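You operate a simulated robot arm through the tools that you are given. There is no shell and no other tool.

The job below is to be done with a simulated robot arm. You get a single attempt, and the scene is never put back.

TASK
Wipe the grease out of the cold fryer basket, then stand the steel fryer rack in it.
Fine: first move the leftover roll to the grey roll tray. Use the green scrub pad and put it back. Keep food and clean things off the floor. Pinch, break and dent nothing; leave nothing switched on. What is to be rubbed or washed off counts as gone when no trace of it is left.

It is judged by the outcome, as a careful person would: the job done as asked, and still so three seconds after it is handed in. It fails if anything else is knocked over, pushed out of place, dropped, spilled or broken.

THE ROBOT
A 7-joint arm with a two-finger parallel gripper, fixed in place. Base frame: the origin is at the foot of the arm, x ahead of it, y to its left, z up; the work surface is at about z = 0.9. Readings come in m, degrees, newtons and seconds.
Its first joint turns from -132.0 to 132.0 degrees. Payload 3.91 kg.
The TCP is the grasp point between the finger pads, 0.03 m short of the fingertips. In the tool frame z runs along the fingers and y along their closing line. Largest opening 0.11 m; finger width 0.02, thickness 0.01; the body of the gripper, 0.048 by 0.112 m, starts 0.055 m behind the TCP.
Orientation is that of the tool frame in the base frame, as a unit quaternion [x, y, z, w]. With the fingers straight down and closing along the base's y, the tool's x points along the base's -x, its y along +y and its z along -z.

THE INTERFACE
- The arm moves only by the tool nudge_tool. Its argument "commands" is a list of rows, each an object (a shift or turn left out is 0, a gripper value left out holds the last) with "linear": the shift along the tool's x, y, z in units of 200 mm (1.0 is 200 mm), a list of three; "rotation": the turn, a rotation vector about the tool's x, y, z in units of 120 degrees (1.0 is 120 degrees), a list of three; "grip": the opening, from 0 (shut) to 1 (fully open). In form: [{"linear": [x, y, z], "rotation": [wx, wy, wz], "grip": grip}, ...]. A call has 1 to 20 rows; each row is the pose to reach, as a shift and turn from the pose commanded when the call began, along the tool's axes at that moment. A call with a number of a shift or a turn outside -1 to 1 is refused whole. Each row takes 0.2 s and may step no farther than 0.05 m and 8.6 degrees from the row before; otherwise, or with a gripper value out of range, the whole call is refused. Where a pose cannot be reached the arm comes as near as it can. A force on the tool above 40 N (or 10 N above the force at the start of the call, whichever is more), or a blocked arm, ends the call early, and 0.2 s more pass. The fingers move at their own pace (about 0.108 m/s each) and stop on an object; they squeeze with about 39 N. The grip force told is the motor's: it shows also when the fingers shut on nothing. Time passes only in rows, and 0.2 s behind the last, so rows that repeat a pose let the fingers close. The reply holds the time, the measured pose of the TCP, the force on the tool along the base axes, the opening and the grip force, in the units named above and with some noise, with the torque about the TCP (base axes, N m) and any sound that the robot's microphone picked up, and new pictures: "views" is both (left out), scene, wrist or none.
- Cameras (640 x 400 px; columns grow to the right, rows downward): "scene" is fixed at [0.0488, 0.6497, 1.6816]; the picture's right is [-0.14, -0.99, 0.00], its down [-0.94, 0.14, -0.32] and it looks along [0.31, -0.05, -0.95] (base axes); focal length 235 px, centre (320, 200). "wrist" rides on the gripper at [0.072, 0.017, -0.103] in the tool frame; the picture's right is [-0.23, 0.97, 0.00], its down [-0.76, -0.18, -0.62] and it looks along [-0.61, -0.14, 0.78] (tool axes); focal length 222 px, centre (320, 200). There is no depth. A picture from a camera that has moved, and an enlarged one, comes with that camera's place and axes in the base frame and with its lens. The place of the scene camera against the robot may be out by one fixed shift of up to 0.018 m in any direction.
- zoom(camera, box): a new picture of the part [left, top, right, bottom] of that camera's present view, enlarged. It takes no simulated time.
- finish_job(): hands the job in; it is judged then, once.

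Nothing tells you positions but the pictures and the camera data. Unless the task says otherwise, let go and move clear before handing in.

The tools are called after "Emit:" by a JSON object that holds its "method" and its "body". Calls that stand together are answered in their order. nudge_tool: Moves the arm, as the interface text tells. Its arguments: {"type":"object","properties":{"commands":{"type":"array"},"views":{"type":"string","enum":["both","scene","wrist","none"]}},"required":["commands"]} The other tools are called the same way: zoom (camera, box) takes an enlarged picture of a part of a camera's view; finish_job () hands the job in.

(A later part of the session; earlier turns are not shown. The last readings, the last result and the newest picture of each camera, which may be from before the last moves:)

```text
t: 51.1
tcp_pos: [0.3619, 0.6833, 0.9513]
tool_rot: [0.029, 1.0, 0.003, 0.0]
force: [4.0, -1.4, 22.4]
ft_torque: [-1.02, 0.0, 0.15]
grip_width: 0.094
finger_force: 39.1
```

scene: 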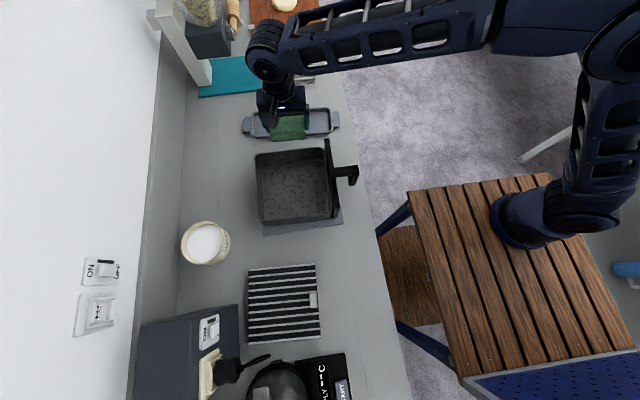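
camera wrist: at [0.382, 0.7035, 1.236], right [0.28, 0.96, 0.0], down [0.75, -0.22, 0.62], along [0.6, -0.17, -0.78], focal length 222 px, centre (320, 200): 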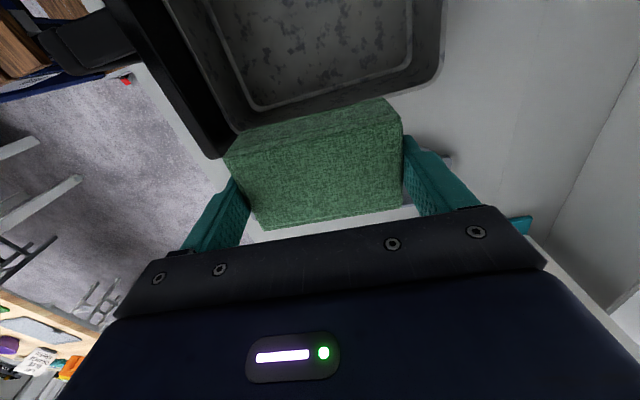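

Emit:
{"method": "nudge_tool", "body": {"commands": [{"linear": [0.07, 0, -0.003]}, {"linear": [0.14, 0, -0.003]}, {"linear": [0.21, 0, -0.003]}, {"linear": [0.27, 0, -0.003]}, {"linear": [0.2, -0.03, -0.003]}, {"linear": [0.13, -0.06, -0.003]}, {"linear": [0.06, -0.08, -0.003]}, {"linear": [0.0, -0.08, -0.003]}, {"linear": [-0.07, -0.08, -0.003]}, {"linear": [-0.14, -0.08, -0.003]}, {"linear": [-0.2, -0.08, -0.003]}, {"linear": [-0.2, -0.03, -0.003]}, {"linear": [-0.2, 0.03, -0.003]}, {"linear": [-0.14, 0.05, -0.003]}, {"linear": [-0.07, 0.05, -0.003]}, {"linear": [0.0, 0.05, -0.003]}, {"linear": [0.07, 0.05, -0.003]}, {"linear": [0.14, 0.05, -0.003]}, {"linear": [0.21, 0.05, -0.003]}, {"linear": [0.27, 0.05, -0.003]}], "views": "none"}}

Emit:
{"method": "nudge_tool", "body": {"commands": [{"linear": [-0.07, -0.02, 0]}, {"linear": [-0.14, -0.05, 0]}, {"linear": [-0.21, -0.05, 0]}, {"linear": [-0.28, -0.05, 0]}, {"linear": [-0.35, -0.05, 0]}, {"linear": [-0.42, -0.05, 0]}, {"linear": [-0.46, -0.05, 0]}, {"linear": [-0.42, -0.1, 0]}, {"linear": [-0.35, -0.12, 0]}, {"linear": [-0.28, -0.12, 0]}, {"linear": [-0.21, -0.12, 0]}, {"linear": [-0.14, -0.12, 0]}, {"linear": [-0.07, -0.12, 0]}, {"linear": [0.0, -0.1, 0]}, {"linear": [-0.07, -0.06, 0]}, {"linear": [-0.14, -0.04, 0]}, {"linear": [-0.14, -0.04, -0.05]}], "views": "wrist"}}

```text
t: 55.3
tcp_pos: [0.3071, 0.6945, 0.9509]
tool_rot: [0.028, 1.0, 0.002, 0.0]
force: [6.5, 1.0, 19.1]
ft_torque: [-0.34, -0.15, 0.15]
grip_width: 0.094
finger_force: 38.7
```

```text
t: 58.9
tcp_pos: [0.3363, 0.6859, 0.9634]
tool_rot: [0.029, 1.0, 0.002, 0.001]
force: [-0.4, 0.2, 0.6]
ft_torque: [-0.01, -0.01, 0.0]
grip_width: 0.0939
finger_force: 38.9
camera wrist: at [0.2661, 0.7068, 1.0655], right [0.28, 0.96, 0.0], down [0.75, -0.22, 0.62], along [0.6, -0.17, -0.78], focal length 222 px, centre (320, 200)
```

wrist: 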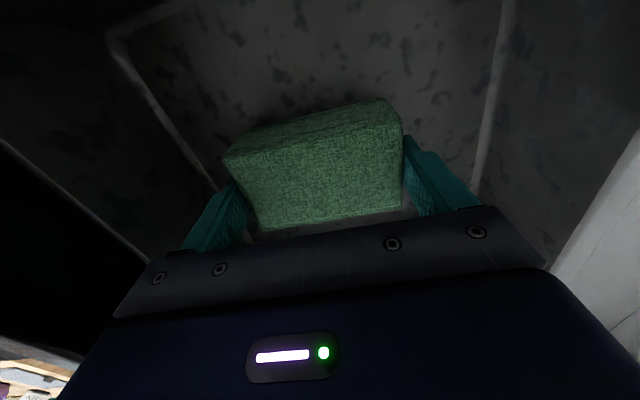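

Scrubbing is done. I'll lift out and carry the pad back to its original spot.

Emit:
{"method": "nudge_tool", "body": {"commands": [{"linear": [0, 0, -0.2]}, {"linear": [0, 0, -0.4]}, {"linear": [0, 0, -0.6]}, {"linear": [0, 0, -0.78]}, {"linear": [0.19, -0.13, -0.78]}, {"linear": [0.38, -0.26, -0.78]}, {"linear": [0.58, -0.4, -0.78]}, {"linear": [0.78, -0.54, -0.78]}, {"linear": [0.98, -0.68, -0.78]}], "views": "both"}}

Emit:
{"method": "zoom", "body": {"camera": "scene", "box": [240, 140, 350, 230]}}

```text
t: 60.9
tcp_pos: [0.1372, 0.5613, 1.1156]
tool_rot: [0.029, 1.0, 0.0, 0.0]
force: [0.1, 0.3, -0.7]
ft_torque: [-0.04, 0.01, 0.03]
grip_width: 0.0941
finger_force: 39.7
camera wrist: at [0.0666, 0.5834, 1.2194], right [0.28, 0.96, 0.0], down [0.75, -0.22, 0.62], along [0.6, -0.17, -0.78], focal length 222 px, centre (320, 200)
```

scene: 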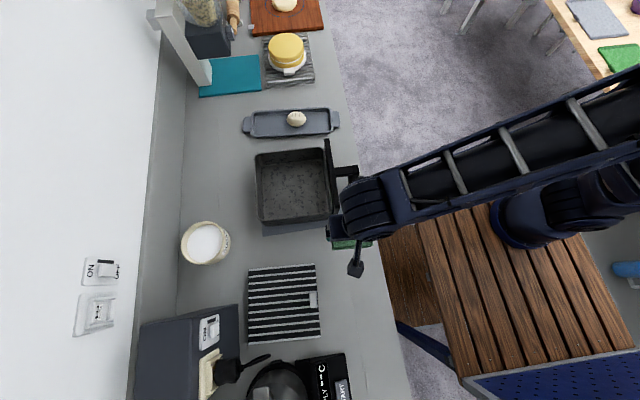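
wrist: 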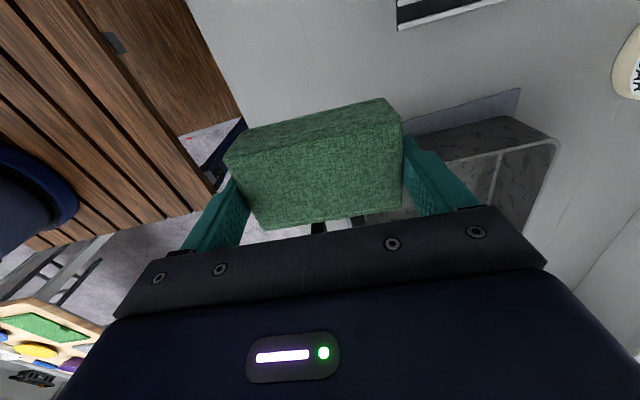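

```text
4.44 times, centred on (295, 185) of scene
camera zoom: at [0.0488, 0.6497, 1.6816], right [-0.14, -0.99, 0.0], down [-0.94, 0.14, -0.32], along [0.31, -0.05, -0.95], focal length 1043 px, centre (431, 267)
```

zoom: 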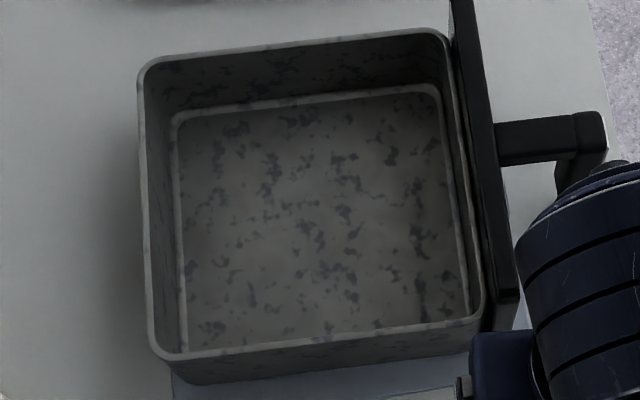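

The basket looks clean in better light. I'll check it at full zoom before putting the pad down.

Emit:
{"method": "zoom", "body": {"camera": "scene", "box": [278, 165, 323, 210]}}

Emit:
{"method": "zoom", "body": {"camera": "scene", "box": [255, 150, 300, 220]}}

```text
8.89 times, centred on (300, 188) of scene
camera zoom: at [0.0488, 0.6497, 1.6816], right [-0.14, -0.99, 0.0], down [-0.94, 0.14, -0.32], along [0.31, -0.05, -0.95], focal length 2086 px, centre (493, 311)
```

zoom: 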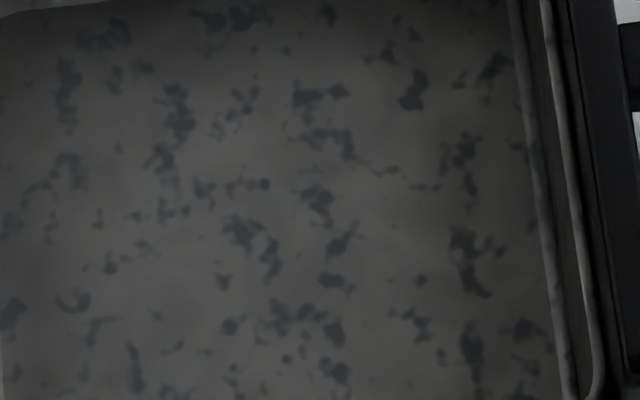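

```text
5.71 times, centred on (278, 185) of scene
camera zoom: at [0.0488, 0.6497, 1.6816], right [-0.14, -0.99, 0.0], down [-0.94, 0.14, -0.32], along [0.31, -0.05, -0.95], focal length 1341 px, centre (563, 286)
```

zoom: 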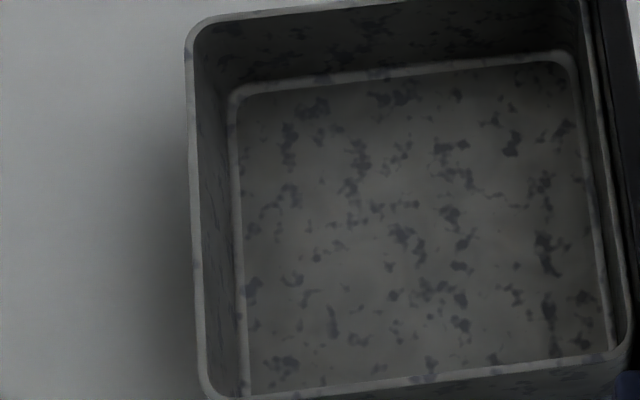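

No trace of grease is left. I'll line up with the recorded spot and lower the pad.

Emit:
{"method": "nudge_tool", "body": {"commands": [{"linear": [0.045, -0.014, 0.0]}, {"linear": [0.045, -0.014, 0.2]}, {"linear": [0.045, -0.014, 0.4]}, {"linear": [0.045, -0.014, 0.6]}, {"linear": [0.045, -0.014, 0.75]}, {"linear": [0.045, -0.014, 0.83]}], "views": "none"}}

Emit:
{"method": "nudge_tool", "body": {"commands": [{"linear": [0, 0, 0.01]}, {"linear": [0, 0, 0.02]}], "views": "none"}}

```text
t: 62.3
tcp_pos: [0.1246, 0.5581, 0.9496]
tool_rot: [0.028, 1.0, 0.002, 0.0]
force: [0.1, 0.4, 0.3]
ft_torque: [-0.01, -0.01, -0.01]
grip_width: 0.0941
finger_force: 38.9
```

```text
t: 62.9
tcp_pos: [0.1245, 0.5583, 0.947]
tool_rot: [0.029, 1.0, 0.001, 0.0]
force: [0.1, -0.6, 0.3]
ft_torque: [-0.01, 0.01, 0.0]
grip_width: 0.0943
finger_force: 39.3
```

Emit:
{"method": "nudge_tool", "body": {"commands": [{"linear": [-0.015, 0.003, 0.0]}, {"linear": [-0.015, 0.003, 0.01]}, {"linear": [-0.015, 0.003, 0.015]}], "views": "none"}}

Emit:
{"method": "nudge_tool", "body": {"commands": [{"linear": [0, 0, 0.005]}, {"linear": [0, 0, 0.008]}], "views": "wrist"}}

```text
t: 63.7
tcp_pos: [0.1259, 0.5603, 0.9443]
tool_rot: [0.029, 1.0, 0.001, 0.0]
force: [0.4, -0.1, -0.7]
ft_torque: [0.02, 0.04, 0.01]
grip_width: 0.094
finger_force: 39.5
```

```text
t: 64.3
tcp_pos: [0.1268, 0.5596, 0.9424]
tool_rot: [0.028, 1.0, 0.001, 0.001]
force: [0.5, -0.3, -0.1]
ft_torque: [0.0, -0.04, 0.02]
grip_width: 0.0941
finger_force: 38.9
camera wrist: at [0.0555, 0.582, 1.0456], right [0.28, 0.96, 0.0], down [0.75, -0.22, 0.62], along [0.6, -0.17, -0.78], focal length 222 px, centre (320, 200)
```

wrist: 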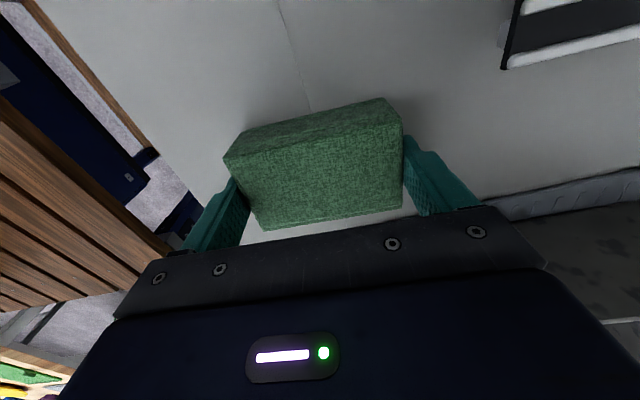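

The pad hasn't touched yet. I'll compare this view with the zoom taken before I picked it up, to fine-tune the position.

Emit:
{"method": "zoom", "body": {"camera": "wrist", "box": [160, 50, 480, 250]}}

Emit:
{"method": "zoom", "body": {"camera": "scene", "box": [220, 225, 380, 355]}}

```text
2.00 times, centred on (320, 150) of wrist
camera zoom: at [0.0555, 0.582, 1.0456], right [0.28, 0.96, 0.0], down [0.75, -0.22, 0.62], along [0.6, -0.17, -0.78], focal length 444 px, centre (320, 300)
```

zoom: 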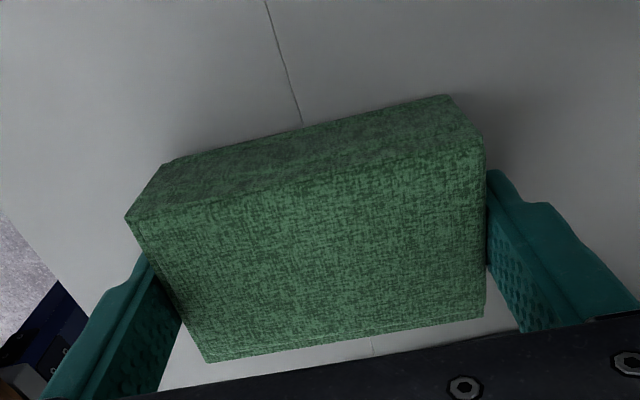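

```text
3.08 times, centred on (300, 290) of scene
camera zoom: at [0.0488, 0.6497, 1.6816], right [-0.14, -0.99, 0.0], down [-0.94, 0.14, -0.32], along [0.31, -0.05, -0.95], focal length 722 px, centre (382, -77)
```

zoom: 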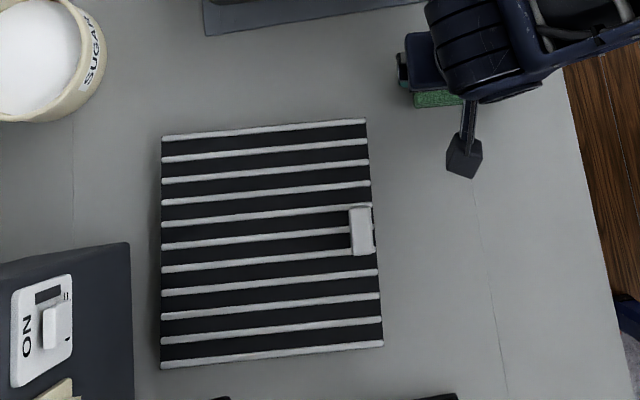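

The position matches to within about 2 mm in y. I'll correct that and lower until it touches.

Emit:
{"method": "nudge_tool", "body": {"commands": [{"linear": [0, -0.009, 0.0]}, {"linear": [0, -0.009, 0.006]}], "views": "none"}}

Emit:
{"method": "nudge_tool", "body": {"commands": [{"linear": [0, 0, 0.005]}], "views": "none"}}

```text
t: 64.9
tcp_pos: [0.125, 0.5581, 0.9421]
tool_rot: [0.028, 1.0, 0.001, 0.0]
force: [0.4, 0.1, -1.0]
ft_torque: [-0.01, -0.01, 0.01]
grip_width: 0.0941
finger_force: 38.7
```

```text
t: 65.3
tcp_pos: [0.1249, 0.5597, 0.94]
tool_rot: [0.029, 1.0, 0.001, 0.0]
force: [1.4, 0.0, 5.0]
ft_torque: [-0.22, -0.05, 0.04]
grip_width: 0.094
finger_force: 39.2
```

The pad is resting on the counter with about 5 N, so I'll release and lift clear.

Emit:
{"method": "nudge_tool", "body": {"commands": [{"linear": [0, 0, 0], "grip": 0.9}, {"linear": [0, 0, 0], "grip": 0.96}, {"linear": [0, 0, 0], "grip": 1.0}, {"linear": [0, 0, 0], "grip": 1.0}, {"linear": [0, 0, -0.05], "grip": 1.0}, {"linear": [0, 0, -0.2], "grip": 1.0}, {"linear": [0, 0, -0.4], "grip": 1.0}, {"linear": [0, 0, -0.6], "grip": 1.0}, {"linear": [0, 0, -0.8], "grip": 1.0}], "views": "both"}}

Emit:
{"method": "zoom", "body": {"camera": "wrist", "box": [200, 0, 440, 200]}}

```text
t: 67.3
tcp_pos: [0.1263, 0.556, 1.1006]
tool_rot: [0.029, 1.0, 0.0, 0.0]
force: [0.4, 0.3, -0.3]
ft_torque: [-0.01, 0.0, -0.02]
grip_width: 0.1102
finger_force: 0.1
camera wrist: at [0.0561, 0.578, 1.204], right [0.28, 0.96, 0.0], down [0.75, -0.22, 0.62], along [0.6, -0.17, -0.78], focal length 222 px, centre (320, 200)
```

scene: 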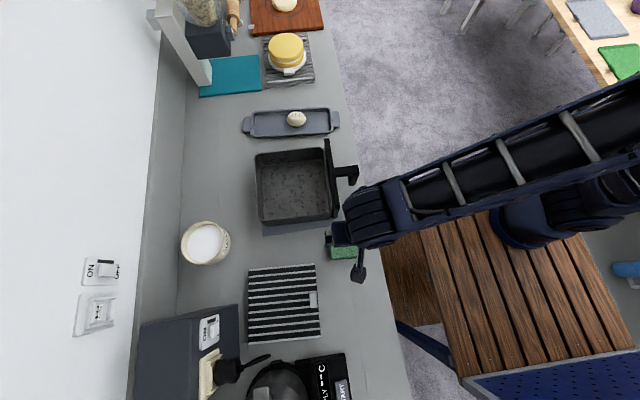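
wrist: 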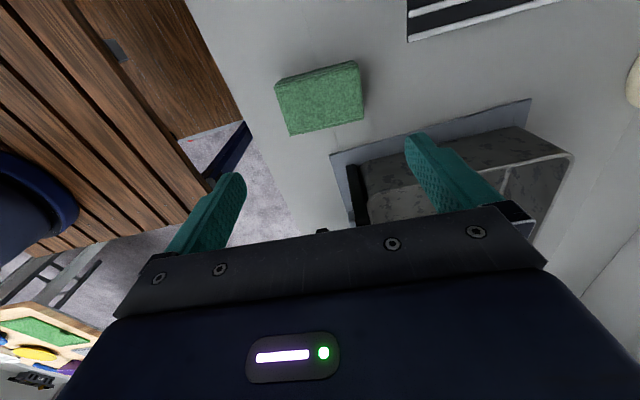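

```text
2.00 times, centred on (320, 100) of wrist
camera zoom: at [0.0561, 0.578, 1.204], right [0.28, 0.96, 0.0], down [0.75, -0.22, 0.62], along [0.6, -0.17, -0.78], focal length 444 px, centre (320, 400)
```

zoom: 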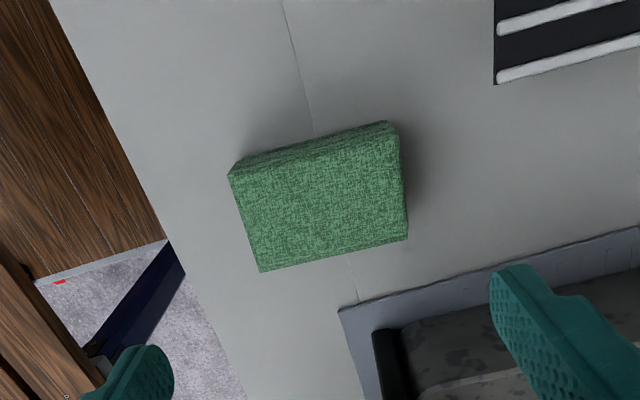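

The pad is back in its place. Next is the rack: I'll turn the tool −90° so the fingers close along the tab's 4 cm length, and move above the tab at about (0.00, 0.677).

Emit:
{"method": "nudge_tool", "body": {"commands": [{"linear": [0.06, 0.04, -0.02], "rotation": [0, 0, -0.068]}, {"linear": [0.12, 0.08, -0.04], "rotation": [0, 0, -0.136]}, {"linear": [0.18, 0.12, -0.06], "rotation": [0, 0, -0.204]}, {"linear": [0.24, 0.16, -0.08], "rotation": [0, 0, -0.272]}, {"linear": [0.3, 0.2, -0.1], "rotation": [0, 0, -0.34]}, {"linear": [0.36, 0.24, -0.1], "rotation": [0, 0, -0.408]}, {"linear": [0.42, 0.28, -0.1], "rotation": [0, 0, -0.476]}, {"linear": [0.48, 0.32, -0.1], "rotation": [0, 0, -0.544]}, {"linear": [0.54, 0.36, -0.1], "rotation": [0, 0, -0.612]}, {"linear": [0.6, 0.4, -0.1], "rotation": [0, 0, -0.68]}, {"linear": [0.653, 0.43, -0.1], "rotation": [0, 0, -0.75]}], "views": "both"}}

Emit:
{"method": "zoom", "body": {"camera": "wrist", "box": [200, 0, 440, 200]}}

```text
t: 69.7
tcp_pos: [-0.0001, 0.6517, 1.1238]
tool_rot: [-0.687, 0.727, 0.001, 0.001]
force: [1.1, -0.3, -0.3]
ft_torque: [0.0, 0.04, 0.0]
grip_width: 0.11
finger_force: 0.0
camera wrist: at [-0.0192, 0.5798, 1.2253], right [-0.96, 0.28, 0.0], down [0.22, 0.75, 0.63], along [0.17, 0.6, -0.78], focal length 222 px, centre (320, 200)
```

scene: 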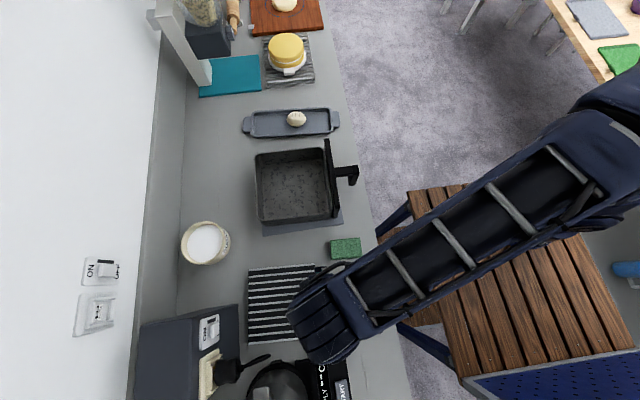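
wrist: 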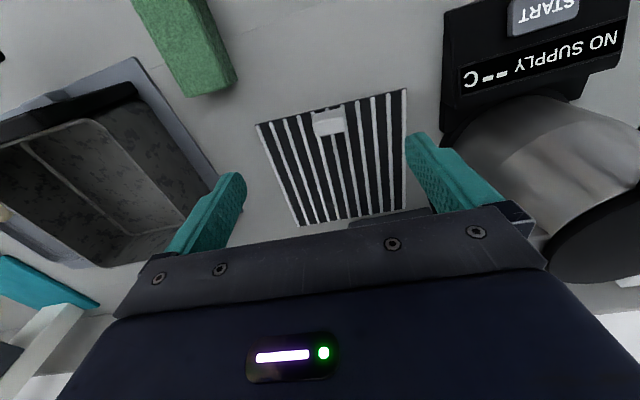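

```text
2.00 times, centred on (320, 100) of wrist
camera zoom: at [-0.0192, 0.5798, 1.2253], right [-0.96, 0.28, 0.0], down [0.22, 0.75, 0.63], along [0.17, 0.6, -0.78], focal length 444 px, centre (320, 400)
```

zoom: 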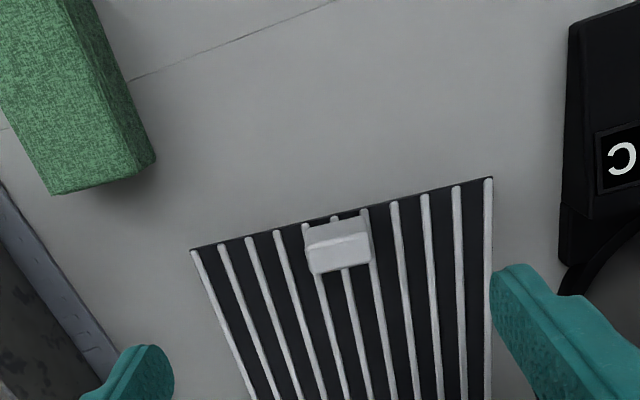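

The tab is about 4 cm long, 2 cm thick and 4 cm tall, centred at (−0.004, 0.680) with its top at z ≈ 0.959. I'll move above it and descend partway.

Emit:
{"method": "nudge_tool", "body": {"commands": [{"linear": [-0.14, 0.025, 0.0], "grip": 0.82}, {"linear": [-0.14, 0.025, 0.2], "grip": 0.82}, {"linear": [-0.14, 0.025, 0.4], "grip": 0.82}, {"linear": [-0.14, 0.025, 0.55], "grip": 0.82}], "views": "wrist"}}

Emit:
{"method": "zoom", "body": {"camera": "wrist", "box": [160, 20, 480, 220]}}

```text
t: 70.7
tcp_pos: [-0.0006, 0.679, 1.0129]
tool_rot: [-0.687, 0.727, 0.001, 0.001]
force: [0.2, 1.0, -0.4]
ft_torque: [0.05, -0.01, -0.02]
grip_width: 0.0905
finger_force: 0.1
camera wrist: at [-0.0209, 0.609, 1.1142], right [-0.96, 0.28, 0.0], down [0.22, 0.75, 0.63], along [0.18, 0.6, -0.78], focal length 222 px, centre (320, 200)
```

wrist: 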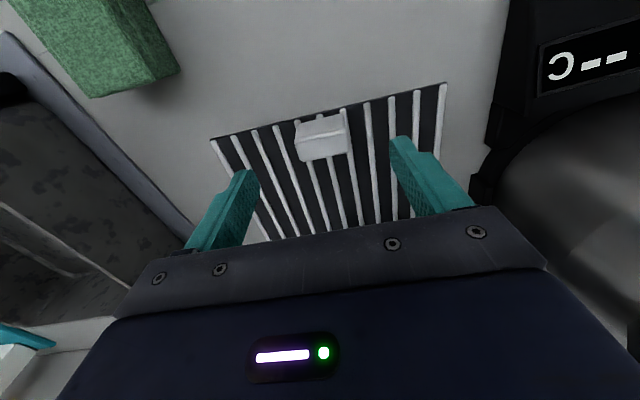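

```text
2.00 times, centred on (320, 120) of wrist
camera zoom: at [-0.0209, 0.609, 1.1142], right [-0.96, 0.28, 0.0], down [0.22, 0.75, 0.63], along [0.18, 0.6, -0.78], focal length 444 px, centre (320, 360)
```

zoom: 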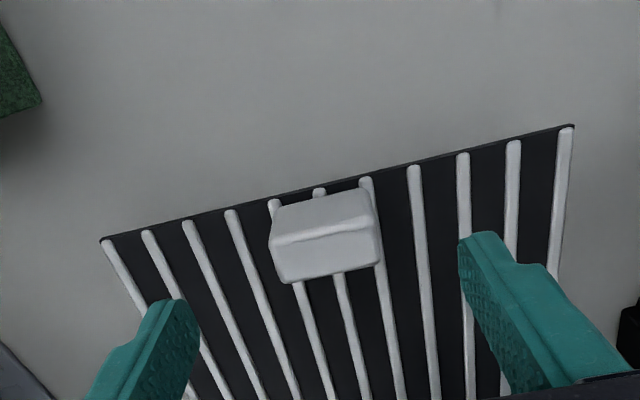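

Aligned within 2 mm. I'll descend to TCP z ≈ 0.955 so the fingers cover most of the tab's height.

Emit:
{"method": "nudge_tool", "body": {"commands": [{"linear": [0, 0.01, 0.12], "grip": 0.82}, {"linear": [0, 0.01, 0.22], "grip": 0.82}, {"linear": [0, 0.01, 0.285], "grip": 0.82}], "views": "wrist"}}

Emit:
{"method": "zoom", "body": {"camera": "wrist", "box": [160, 50, 480, 250]}}

```text
t: 71.6
tcp_pos: [-0.0041, 0.6808, 0.9608]
tool_rot: [-0.687, 0.727, 0.003, 0.003]
force: [0.5, 1.4, 11.5]
ft_torque: [-0.08, -0.11, 0.07]
grip_width: 0.09
finger_force: 0.1
stopped in row 3: the force on the tool passed its limit at 51 N (the readings are from after the stop); the commanded pose is now the measured one
camera wrist: at [-0.0237, 0.6096, 1.0624], right [-0.96, 0.28, 0.0], down [0.22, 0.74, 0.63], along [0.18, 0.6, -0.78], focal length 222 px, centre (320, 200)
```

wrist: 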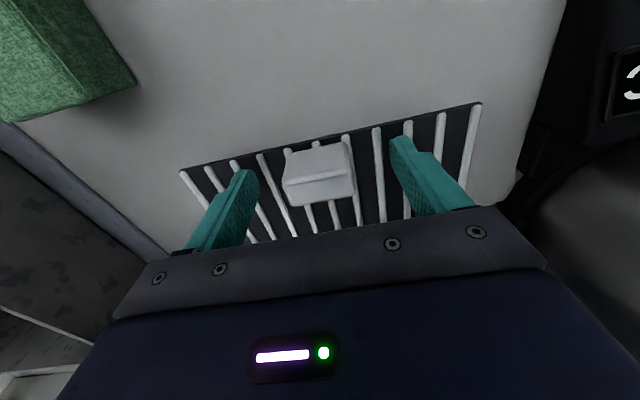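

```text
2.00 times, centred on (320, 150) of wrist
camera zoom: at [-0.0237, 0.6096, 1.0624], right [-0.96, 0.28, 0.0], down [0.22, 0.74, 0.63], along [0.18, 0.6, -0.78], focal length 444 px, centre (320, 300)
```

zoom: 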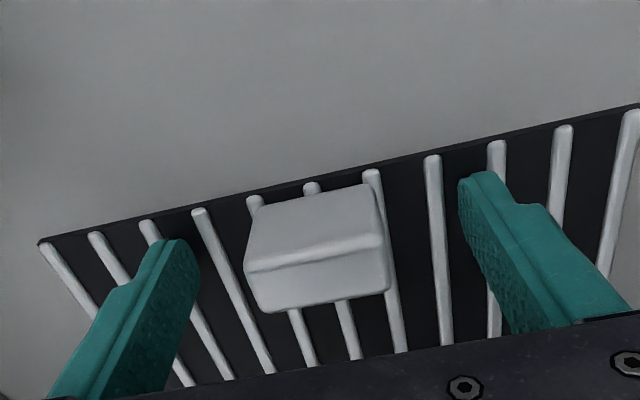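

The fingertips touched the rack bars, so the bar tops are at about z 0.93, a little higher than I estimated. I'll back up 4 mm so nothing presses on the rack and then close on the tab.

Emit:
{"method": "nudge_tool", "body": {"commands": [{"linear": [0, 0, -0.02], "grip": 0.82}, {"linear": [0, 0, -0.02], "grip": 0.82}], "views": "none"}}

Emit:
{"method": "nudge_tool", "body": {"commands": [{"linear": [0, 0, 0], "grip": 0.65}, {"linear": [0, 0, 0], "grip": 0.5}, {"linear": [0, 0, 0], "grip": 0.38}, {"linear": [0, 0, 0], "grip": 0.3}, {"linear": [0, 0, 0], "grip": 0.2}, {"linear": [0, 0, 0], "grip": 0.2}], "views": "wrist"}}

Emit:
{"method": "zoom", "body": {"camera": "wrist", "box": [160, 50, 480, 250]}}

```text
t: 72.2
tcp_pos: [-0.002, 0.6807, 0.9621]
tool_rot: [-0.686, 0.728, 0.002, 0.002]
force: [0.1, -0.3, 0.3]
ft_torque: [0.0, 0.02, 0.02]
grip_width: 0.0899
finger_force: 0.0
```

```text
t: 73.6
tcp_pos: [-0.003, 0.6817, 0.9621]
tool_rot: [-0.686, 0.727, 0.002, 0.002]
force: [-0.1, -0.1, 0.4]
ft_torque: [0.3, 0.01, 0.1]
grip_width: 0.0396
finger_force: 38.5
camera wrist: at [-0.0236, 0.61, 1.0648], right [-0.96, 0.28, 0.0], down [0.22, 0.75, 0.63], along [0.18, 0.6, -0.78], focal length 222 px, centre (320, 200)
```

wrist: 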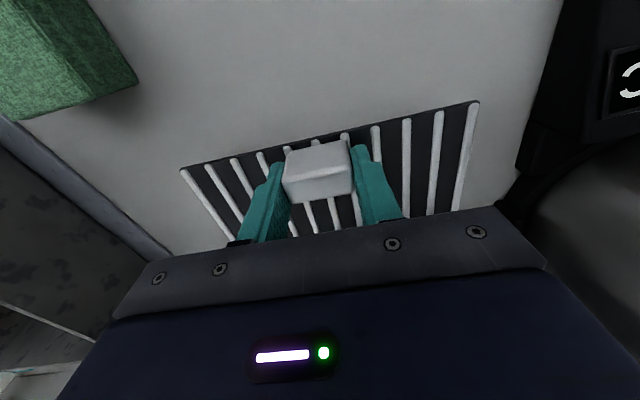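

```text
2.00 times, centred on (320, 150) of wrist
camera zoom: at [-0.0236, 0.61, 1.0648], right [-0.96, 0.28, 0.0], down [0.22, 0.75, 0.63], along [0.18, 0.6, -0.78], focal length 444 px, centre (320, 300)
```

zoom: 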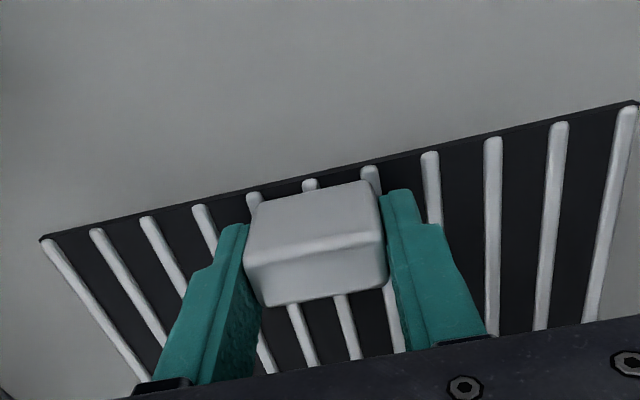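

The tab is gripped at 0.0396 m. I'll lift it about 1 cm first to see whether the rack stays level.

Emit:
{"method": "nudge_tool", "body": {"commands": [{"linear": [0, 0, -0.02]}, {"linear": [0, 0, -0.05]}, {"linear": [0, 0, -0.05]}], "views": "both"}}

Emit:
{"method": "zoom", "body": {"camera": "wrist", "box": [160, 50, 480, 250]}}

Emit:
{"method": "zoom", "body": {"camera": "scene", "box": [220, 225, 380, 355]}}

```text
t: 74.4
tcp_pos: [-0.0028, 0.6809, 0.9733]
tool_rot: [-0.687, 0.727, 0.002, 0.003]
force: [-0.6, -0.7, -1.7]
ft_torque: [-0.17, 0.02, 0.04]
grip_width: 0.0397
finger_force: 38.8
camera wrist: at [-0.0233, 0.6094, 1.0762], right [-0.96, 0.28, 0.0], down [0.22, 0.75, 0.63], along [0.18, 0.6, -0.78], focal length 222 px, centre (320, 200)
```

scene: 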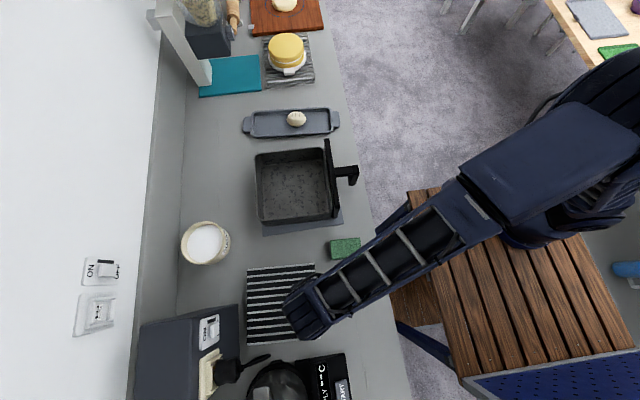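
wrist: 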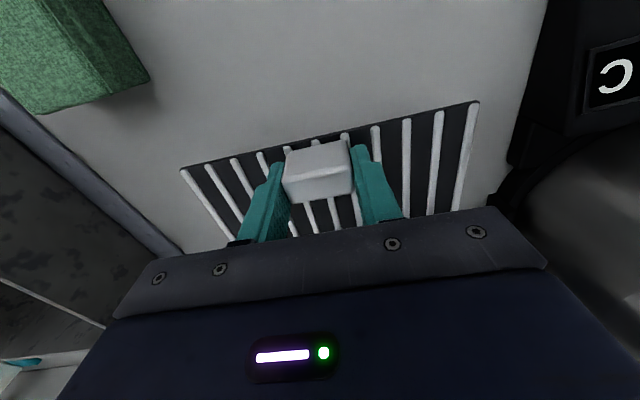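

```text
2.00 times, centred on (320, 150) of wrist
camera zoom: at [-0.0233, 0.6094, 1.0762], right [-0.96, 0.28, 0.0], down [0.22, 0.75, 0.63], along [0.18, 0.6, -0.78], focal length 444 px, centre (320, 300)
```

zoom: 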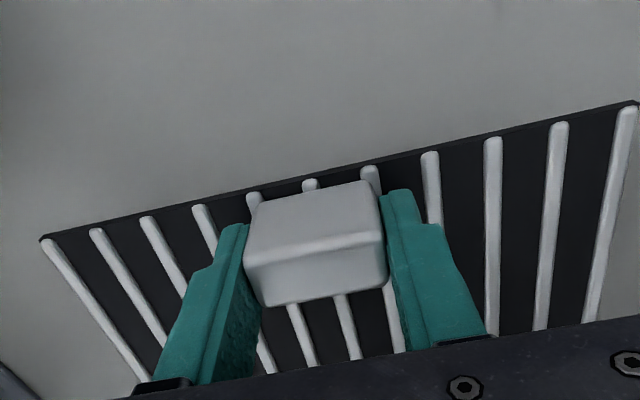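

```text
3.08 times, centred on (300, 290) of scene
camera zoom: at [0.0488, 0.6497, 1.6816], right [-0.14, -0.99, 0.0], down [-0.94, 0.14, -0.32], along [0.31, -0.05, -0.95], focal length 722 px, centre (382, -77)
```

zoom: 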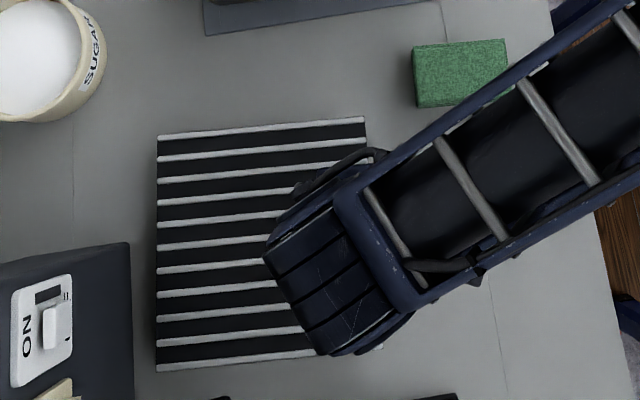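

The rack is light, level and firmly held. I'll raise it while moving +x, away from the kettle and its cord.

Emit:
{"method": "nudge_tool", "body": {"commands": [{"linear": [0, -0.06, -0.04]}, {"linear": [0, -0.14, -0.1]}, {"linear": [0, -0.22, -0.2]}, {"linear": [0, -0.3, -0.32]}, {"linear": [0, -0.36, -0.46]}, {"linear": [0, -0.42, -0.6]}, {"linear": [0, -0.46, -0.74]}, {"linear": [0, -0.5, -0.86]}, {"linear": [0, -0.5, -0.95]}], "views": "both"}}

```text
t: 76.4
tcp_pos: [0.0959, 0.6744, 1.1624]
tool_rot: [-0.687, 0.727, 0.002, 0.001]
force: [0.2, 0.3, -1.7]
ft_torque: [-0.2, 0.05, 0.03]
grip_width: 0.0398
finger_force: 38.9
camera wrist: at [0.0758, 0.6031, 1.265], right [-0.96, 0.28, 0.0], down [0.22, 0.75, 0.63], along [0.18, 0.6, -0.78], focal length 222 px, centre (320, 200)
```

scene: 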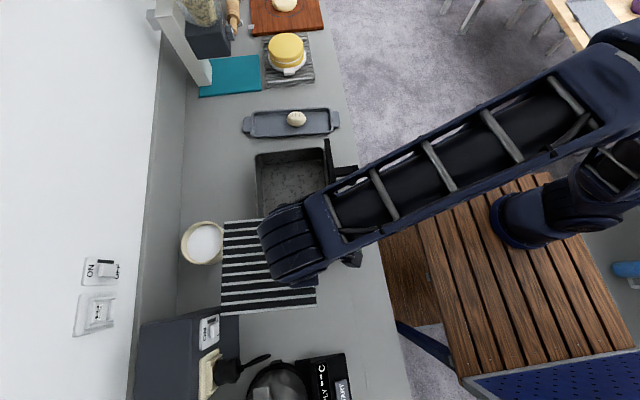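
wrist: 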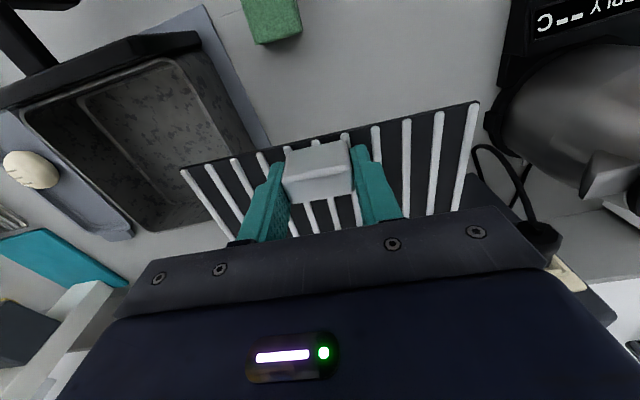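

The rack is still level. I'll rotate it 90° so the tab faces −x, clear of the handle plate, while moving over the basket.

Emit:
{"method": "nudge_tool", "body": {"commands": [{"linear": [-0.01, -0.05, 0], "rotation": [0, 0, 0.05]}, {"linear": [-0.03, -0.12, 0], "rotation": [0, 0, 0.11]}, {"linear": [-0.045, -0.19, 0], "rotation": [0, 0, 0.17]}, {"linear": [-0.06, -0.26, 0], "rotation": [0, 0, 0.235]}, {"linear": [-0.075, -0.33, 0], "rotation": [0, 0, 0.3]}, {"linear": [-0.09, -0.4, 0], "rotation": [0, 0, 0.365]}, {"linear": [-0.105, -0.47, 0], "rotation": [0, 0, 0.43]}, {"linear": [-0.12, -0.55, 0], "rotation": [0, 0, 0.495]}, {"linear": [-0.135, -0.62, 0], "rotation": [0, 0, 0.56]}, {"linear": [-0.15, -0.7, 0], "rotation": [0, 0, 0.62]}, {"linear": [-0.165, -0.77, 0], "rotation": [0, 0, 0.68]}, {"linear": [-0.179, -0.825, 0], "rotation": [0, 0, 0.737]}], "views": "both"}}

Emit:
{"method": "zoom", "body": {"camera": "wrist", "box": [120, 0, 520, 250]}}

Emit:
{"method": "zoom", "body": {"camera": "scene", "box": [230, 130, 370, 240]}}

```text
t: 79.0
tcp_pos: [0.2638, 0.6992, 1.1637]
tool_rot: [0.016, 1.0, 0.003, 0.0]
force: [-0.3, -0.3, -1.7]
ft_torque: [0.0, 0.18, 0.01]
grip_width: 0.0399
finger_force: 39.4
camera wrist: at [0.1929, 0.7188, 1.2664], right [0.26, 0.97, 0.01], down [0.76, -0.21, 0.62], along [0.6, -0.16, -0.78], focal length 222 px, centre (320, 200)
```

scene: 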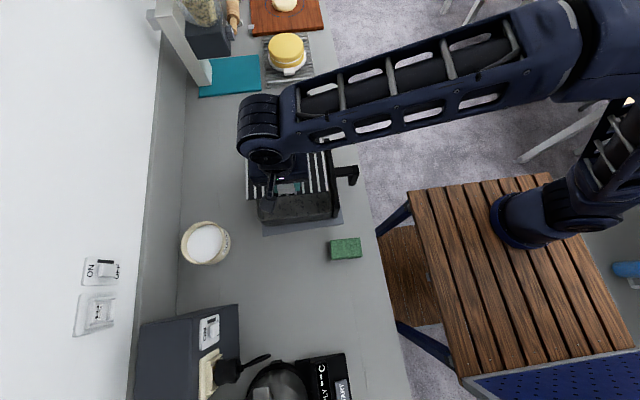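
wrist: 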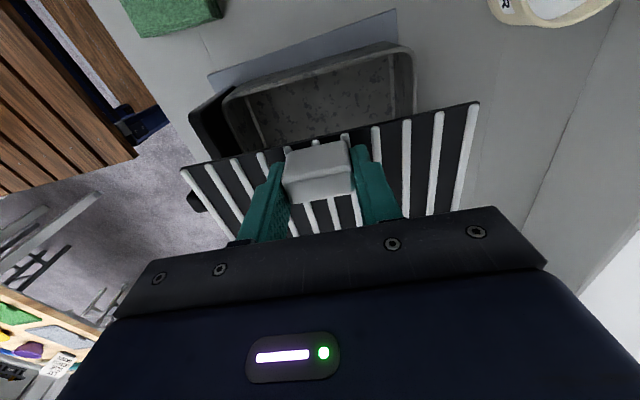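

```text
1.60 times, centred on (320, 125) of wrist
camera zoom: at [0.1929, 0.7188, 1.2664], right [0.26, 0.97, 0.01], down [0.76, -0.21, 0.62], along [0.6, -0.16, -0.78], focal length 355 px, centre (320, 320)
```

zoom: 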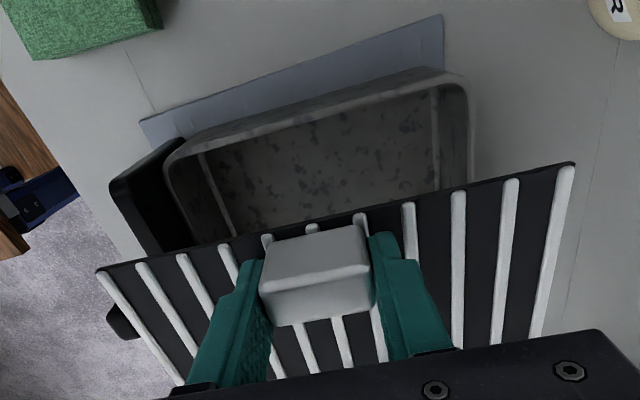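

```text
3.64 times, centred on (300, 185) of scene
camera zoom: at [0.0488, 0.6497, 1.6816], right [-0.14, -0.99, 0.0], down [-0.94, 0.14, -0.32], along [0.31, -0.05, -0.95], focal length 854 px, centre (393, 254)
```

zoom: 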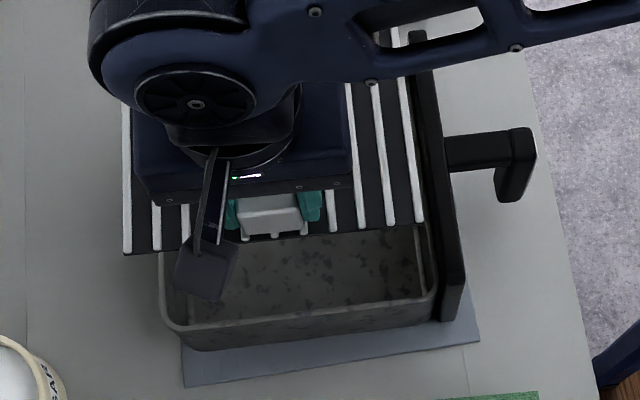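

The rack is lined up: its centre is about (0.345, 0.699) and the basket's about (0.3455, 0.697), with roughly 9 mm clearance all round. I'll lower to just above the rim and re-check.

Emit:
{"method": "nudge_tool", "body": {"commands": [{"linear": [0, -0.007, 0.1]}, {"linear": [0, -0.007, 0.22]}, {"linear": [0, -0.007, 0.34]}, {"linear": [0, -0.007, 0.45]}, {"linear": [0, -0.007, 0.52]}], "views": "both"}}

Emit:
{"method": "zoom", "body": {"camera": "wrist", "box": [120, 0, 520, 250]}}

Emit:
{"method": "zoom", "body": {"camera": "scene", "box": [230, 130, 370, 240]}}

```text
t: 80.2
tcp_pos: [0.2647, 0.7013, 1.0596]
tool_rot: [0.015, 1.0, 0.004, 0.0]
force: [0.6, 0.2, -2.3]
ft_torque: [0.01, 0.19, 0.01]
grip_width: 0.0398
finger_force: 38.5
camera wrist: at [0.1928, 0.7192, 1.1621], right [0.26, 0.97, 0.01], down [0.76, -0.2, 0.62], along [0.6, -0.15, -0.78], focal length 222 px, centre (320, 200)
```

scene: 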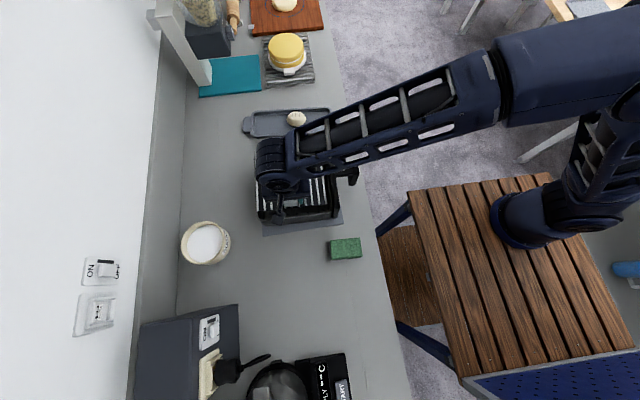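
wrist: 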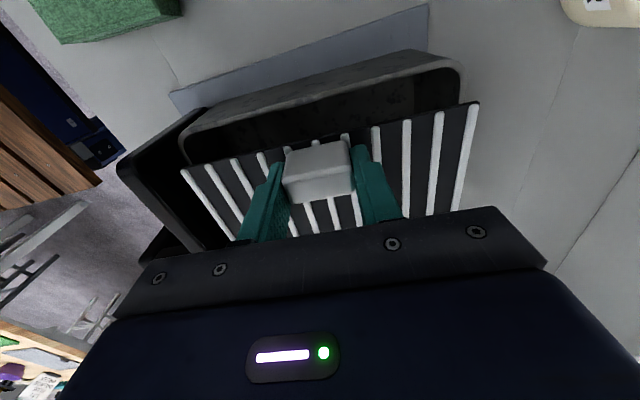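

```text
1.60 times, centred on (320, 125) of wrist
camera zoom: at [0.1928, 0.7192, 1.1621], right [0.26, 0.97, 0.01], down [0.76, -0.2, 0.62], along [0.6, -0.15, -0.78], focal length 355 px, centre (320, 320)
```

zoom: 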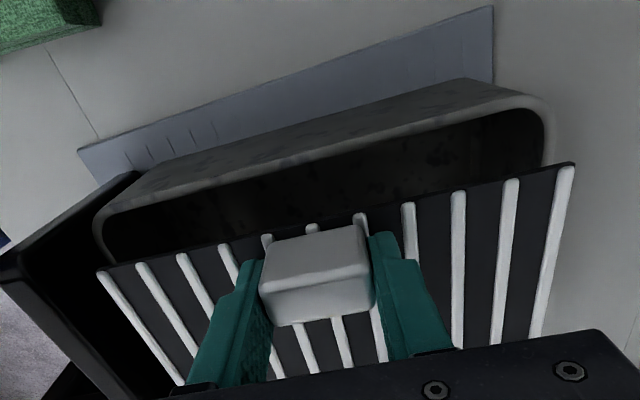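

```text
3.64 times, centred on (300, 185) of scene
camera zoom: at [0.0488, 0.6497, 1.6816], right [-0.14, -0.99, 0.0], down [-0.94, 0.14, -0.32], along [0.31, -0.05, -0.95], focal length 854 px, centre (393, 254)
```

zoom: 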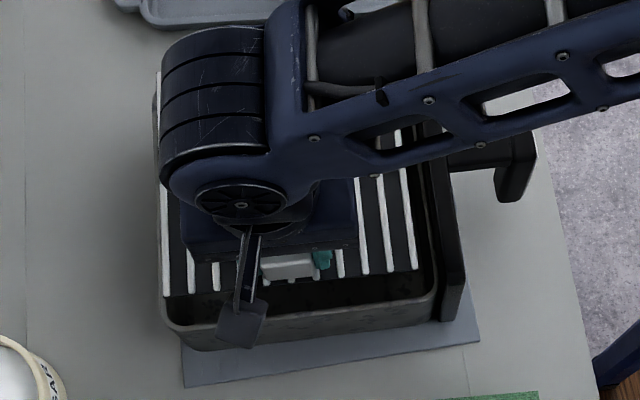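

The rack is about 4 mm too far towards +y and 2 mm short in x. I'll correct that and lower it inside the walls, stopping above the floor.

Emit:
{"method": "nudge_tool", "body": {"commands": [{"linear": [-0.01, -0.02, 0.0]}, {"linear": [-0.01, -0.02, 0.08]}, {"linear": [-0.01, -0.02, 0.16]}, {"linear": [-0.01, -0.02, 0.24]}, {"linear": [-0.01, -0.02, 0.3]}], "views": "both"}}

Emit:
{"method": "zoom", "body": {"camera": "wrist", "box": [120, 0, 520, 250]}}

Emit:
{"method": "zoom", "body": {"camera": "scene", "box": [230, 130, 370, 240]}}

```text
t: 81.4
tcp_pos: [0.2658, 0.6963, 0.9992]
tool_rot: [0.015, 1.0, 0.003, 0.0]
force: [0.0, -0.6, -2.2]
ft_torque: [0.02, 0.16, -0.01]
grip_width: 0.0396
finger_force: 39.0
camera wrist: at [0.1948, 0.7152, 1.1027], right [0.26, 0.97, 0.01], down [0.76, -0.21, 0.62], along [0.6, -0.15, -0.78], focal length 222 px, centre (320, 200)
```

scene: 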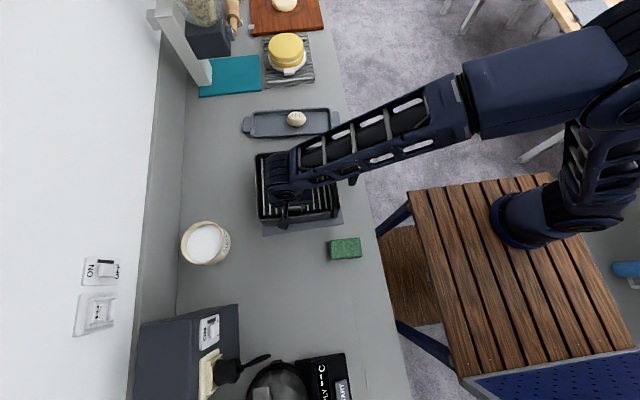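
wrist: 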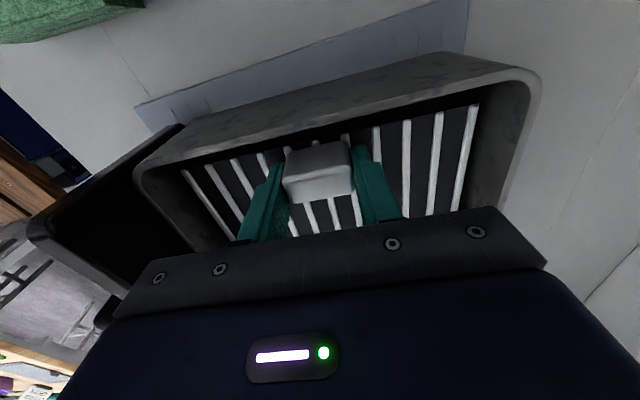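

```text
1.60 times, centred on (320, 125) of wrist
camera zoom: at [0.1948, 0.7152, 1.1027], right [0.26, 0.97, 0.01], down [0.76, -0.21, 0.62], along [0.6, -0.15, -0.78], focal length 355 px, centre (320, 320)
```

zoom: 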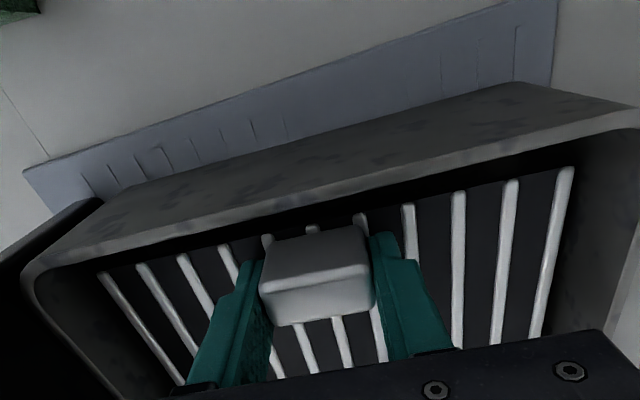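

```text
3.64 times, centred on (300, 185) of scene
camera zoom: at [0.0488, 0.6497, 1.6816], right [-0.14, -0.99, 0.0], down [-0.94, 0.14, -0.32], along [0.31, -0.05, -0.95], focal length 854 px, centre (393, 254)
```

zoom: 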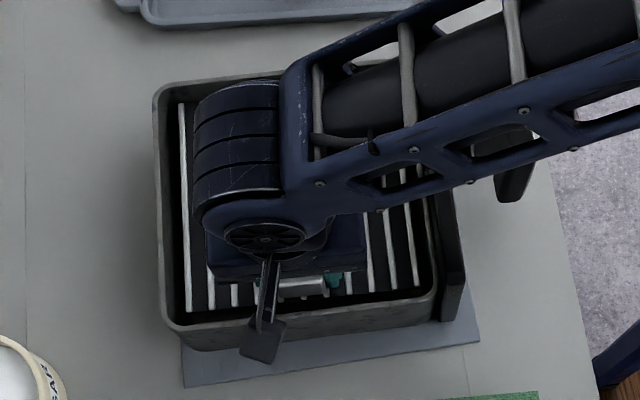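

The rack is inside the rim with even gaps. I'll continue to just above the floor and then inch down until it touches.

Emit:
{"method": "nudge_tool", "body": {"commands": [{"linear": [0, 0, 0.05]}, {"linear": [0, 0, 0.09]}, {"linear": [0, 0, 0.115]}], "views": "none"}}

Emit:
{"method": "nudge_tool", "body": {"commands": [{"linear": [0, 0, 0.007]}, {"linear": [0, 0, 0.014]}], "views": "none"}}

```text
t: 82.2
tcp_pos: [0.2649, 0.6965, 0.9761]
tool_rot: [0.015, 1.0, 0.004, 0.0]
force: [0.8, -0.8, -1.0]
ft_torque: [0.03, 0.21, -0.02]
grip_width: 0.0394
finger_force: 39.1
```

```text
t: 82.8
tcp_pos: [0.264, 0.6969, 0.9728]
tool_rot: [0.015, 1.0, 0.003, 0.0]
force: [-1.1, 2.3, 5.9]
ft_torque: [-0.58, -1.12, 0.4]
grip_width: 0.0396
finger_force: 38.8
```

There's contact, mostly at the far −y corner according to the torque. I'll look before going further.

Emit:
{"method": "nudge_tool", "body": {"commands": [{"linear": [0, 0, -0.008]}], "views": "both"}}

Emit:
{"method": "zoom", "body": {"camera": "wrist", "box": [120, 30, 520, 250]}}

Emit:
{"method": "zoom", "body": {"camera": "scene", "box": [240, 140, 350, 230]}}

```text
t: 83.2
tcp_pos: [0.2646, 0.696, 0.9742]
tool_rot: [0.016, 1.0, 0.003, -0.001]
force: [0.2, 1.0, -2.4]
ft_torque: [-0.02, 0.19, 0.02]
grip_width: 0.0399
finger_force: 39.5
camera wrist: at [0.1934, 0.7149, 1.0775], right [0.26, 0.97, 0.01], down [0.76, -0.2, 0.62], along [0.6, -0.16, -0.78], focal length 222 px, centre (320, 200)
```

scene: 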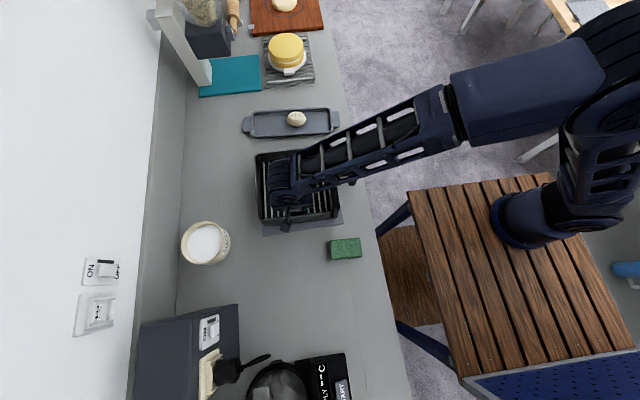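
wrist: 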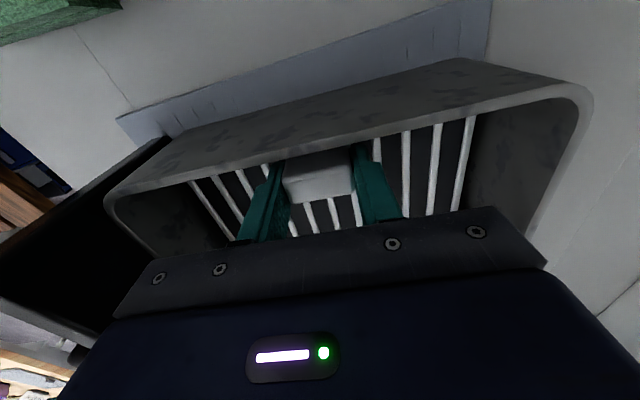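

```text
1.60 times, centred on (320, 140) of wrist
camera zoom: at [0.1934, 0.7149, 1.0775], right [0.26, 0.97, 0.01], down [0.76, -0.2, 0.62], along [0.6, -0.16, -0.78], focal length 355 px, centre (320, 296)
```

zoom: 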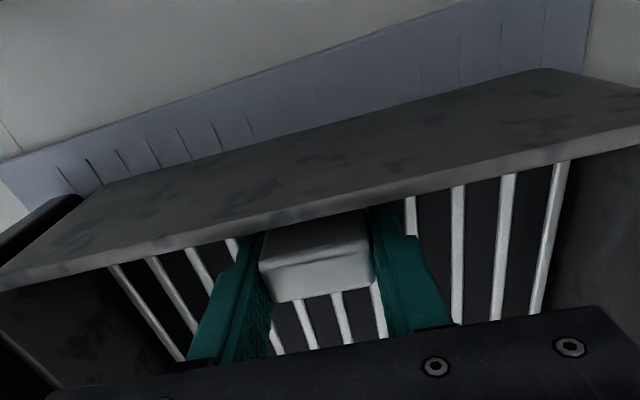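

```text
4.44 times, centred on (295, 185) of scene
camera zoom: at [0.0488, 0.6497, 1.6816], right [-0.14, -0.99, 0.0], down [-0.94, 0.14, -0.32], along [0.31, -0.05, -0.95], focal length 1043 px, centre (431, 267)
```

zoom: 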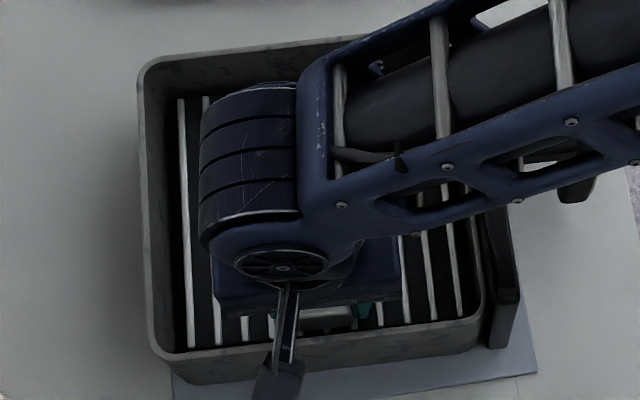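

The rack looks about 1° off the basket's yaw and slightly too far in +x, so its far −y corner is riding the floor fillet. I'll correct the yaw and shift 3 mm before lowering again.

Emit:
{"method": "nudge_tool", "body": {"commands": [{"linear": [0, 0, -0.015]}, {"linear": [0.015, 0, -0.015], "rotation": [0, 0, -0.01]}, {"linear": [0.015, 0, -0.015], "rotation": [0, 0, -0.01]}], "views": "scene"}}

Emit:
{"method": "zoom", "body": {"camera": "scene", "box": [240, 140, 350, 230]}}

```text
t: 84.0
tcp_pos: [0.2616, 0.6955, 0.9779]
tool_rot: [0.004, 1.0, 0.003, 0.0]
force: [-0.8, 0.1, -2.0]
ft_torque: [0.02, 0.18, 0.03]
grip_width: 0.04
finger_force: 38.7
```

scene: 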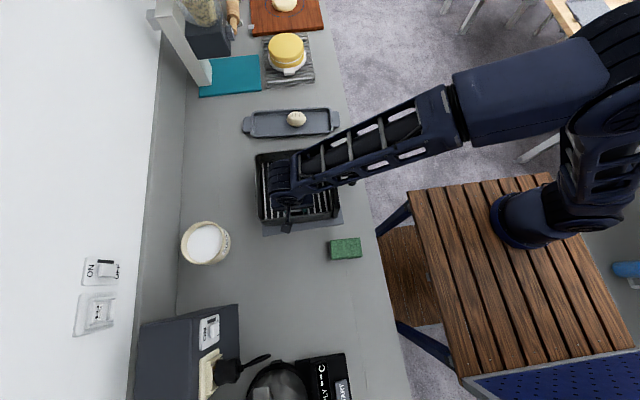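

```text
4.44 times, centred on (295, 185) of scene
camera zoom: at [0.0488, 0.6497, 1.6816], right [-0.14, -0.99, 0.0], down [-0.94, 0.14, -0.32], along [0.31, -0.05, -0.95], focal length 1043 px, centre (431, 267)
```

zoom: 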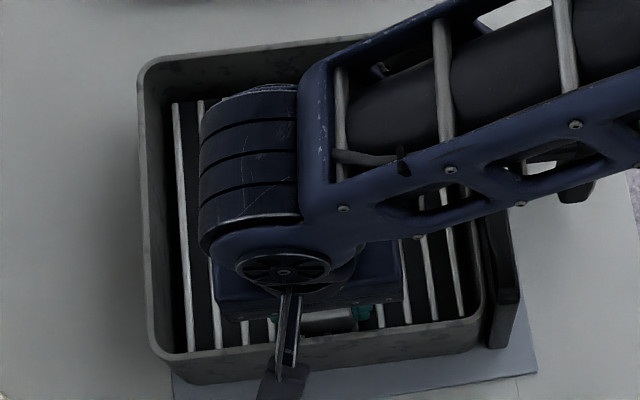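

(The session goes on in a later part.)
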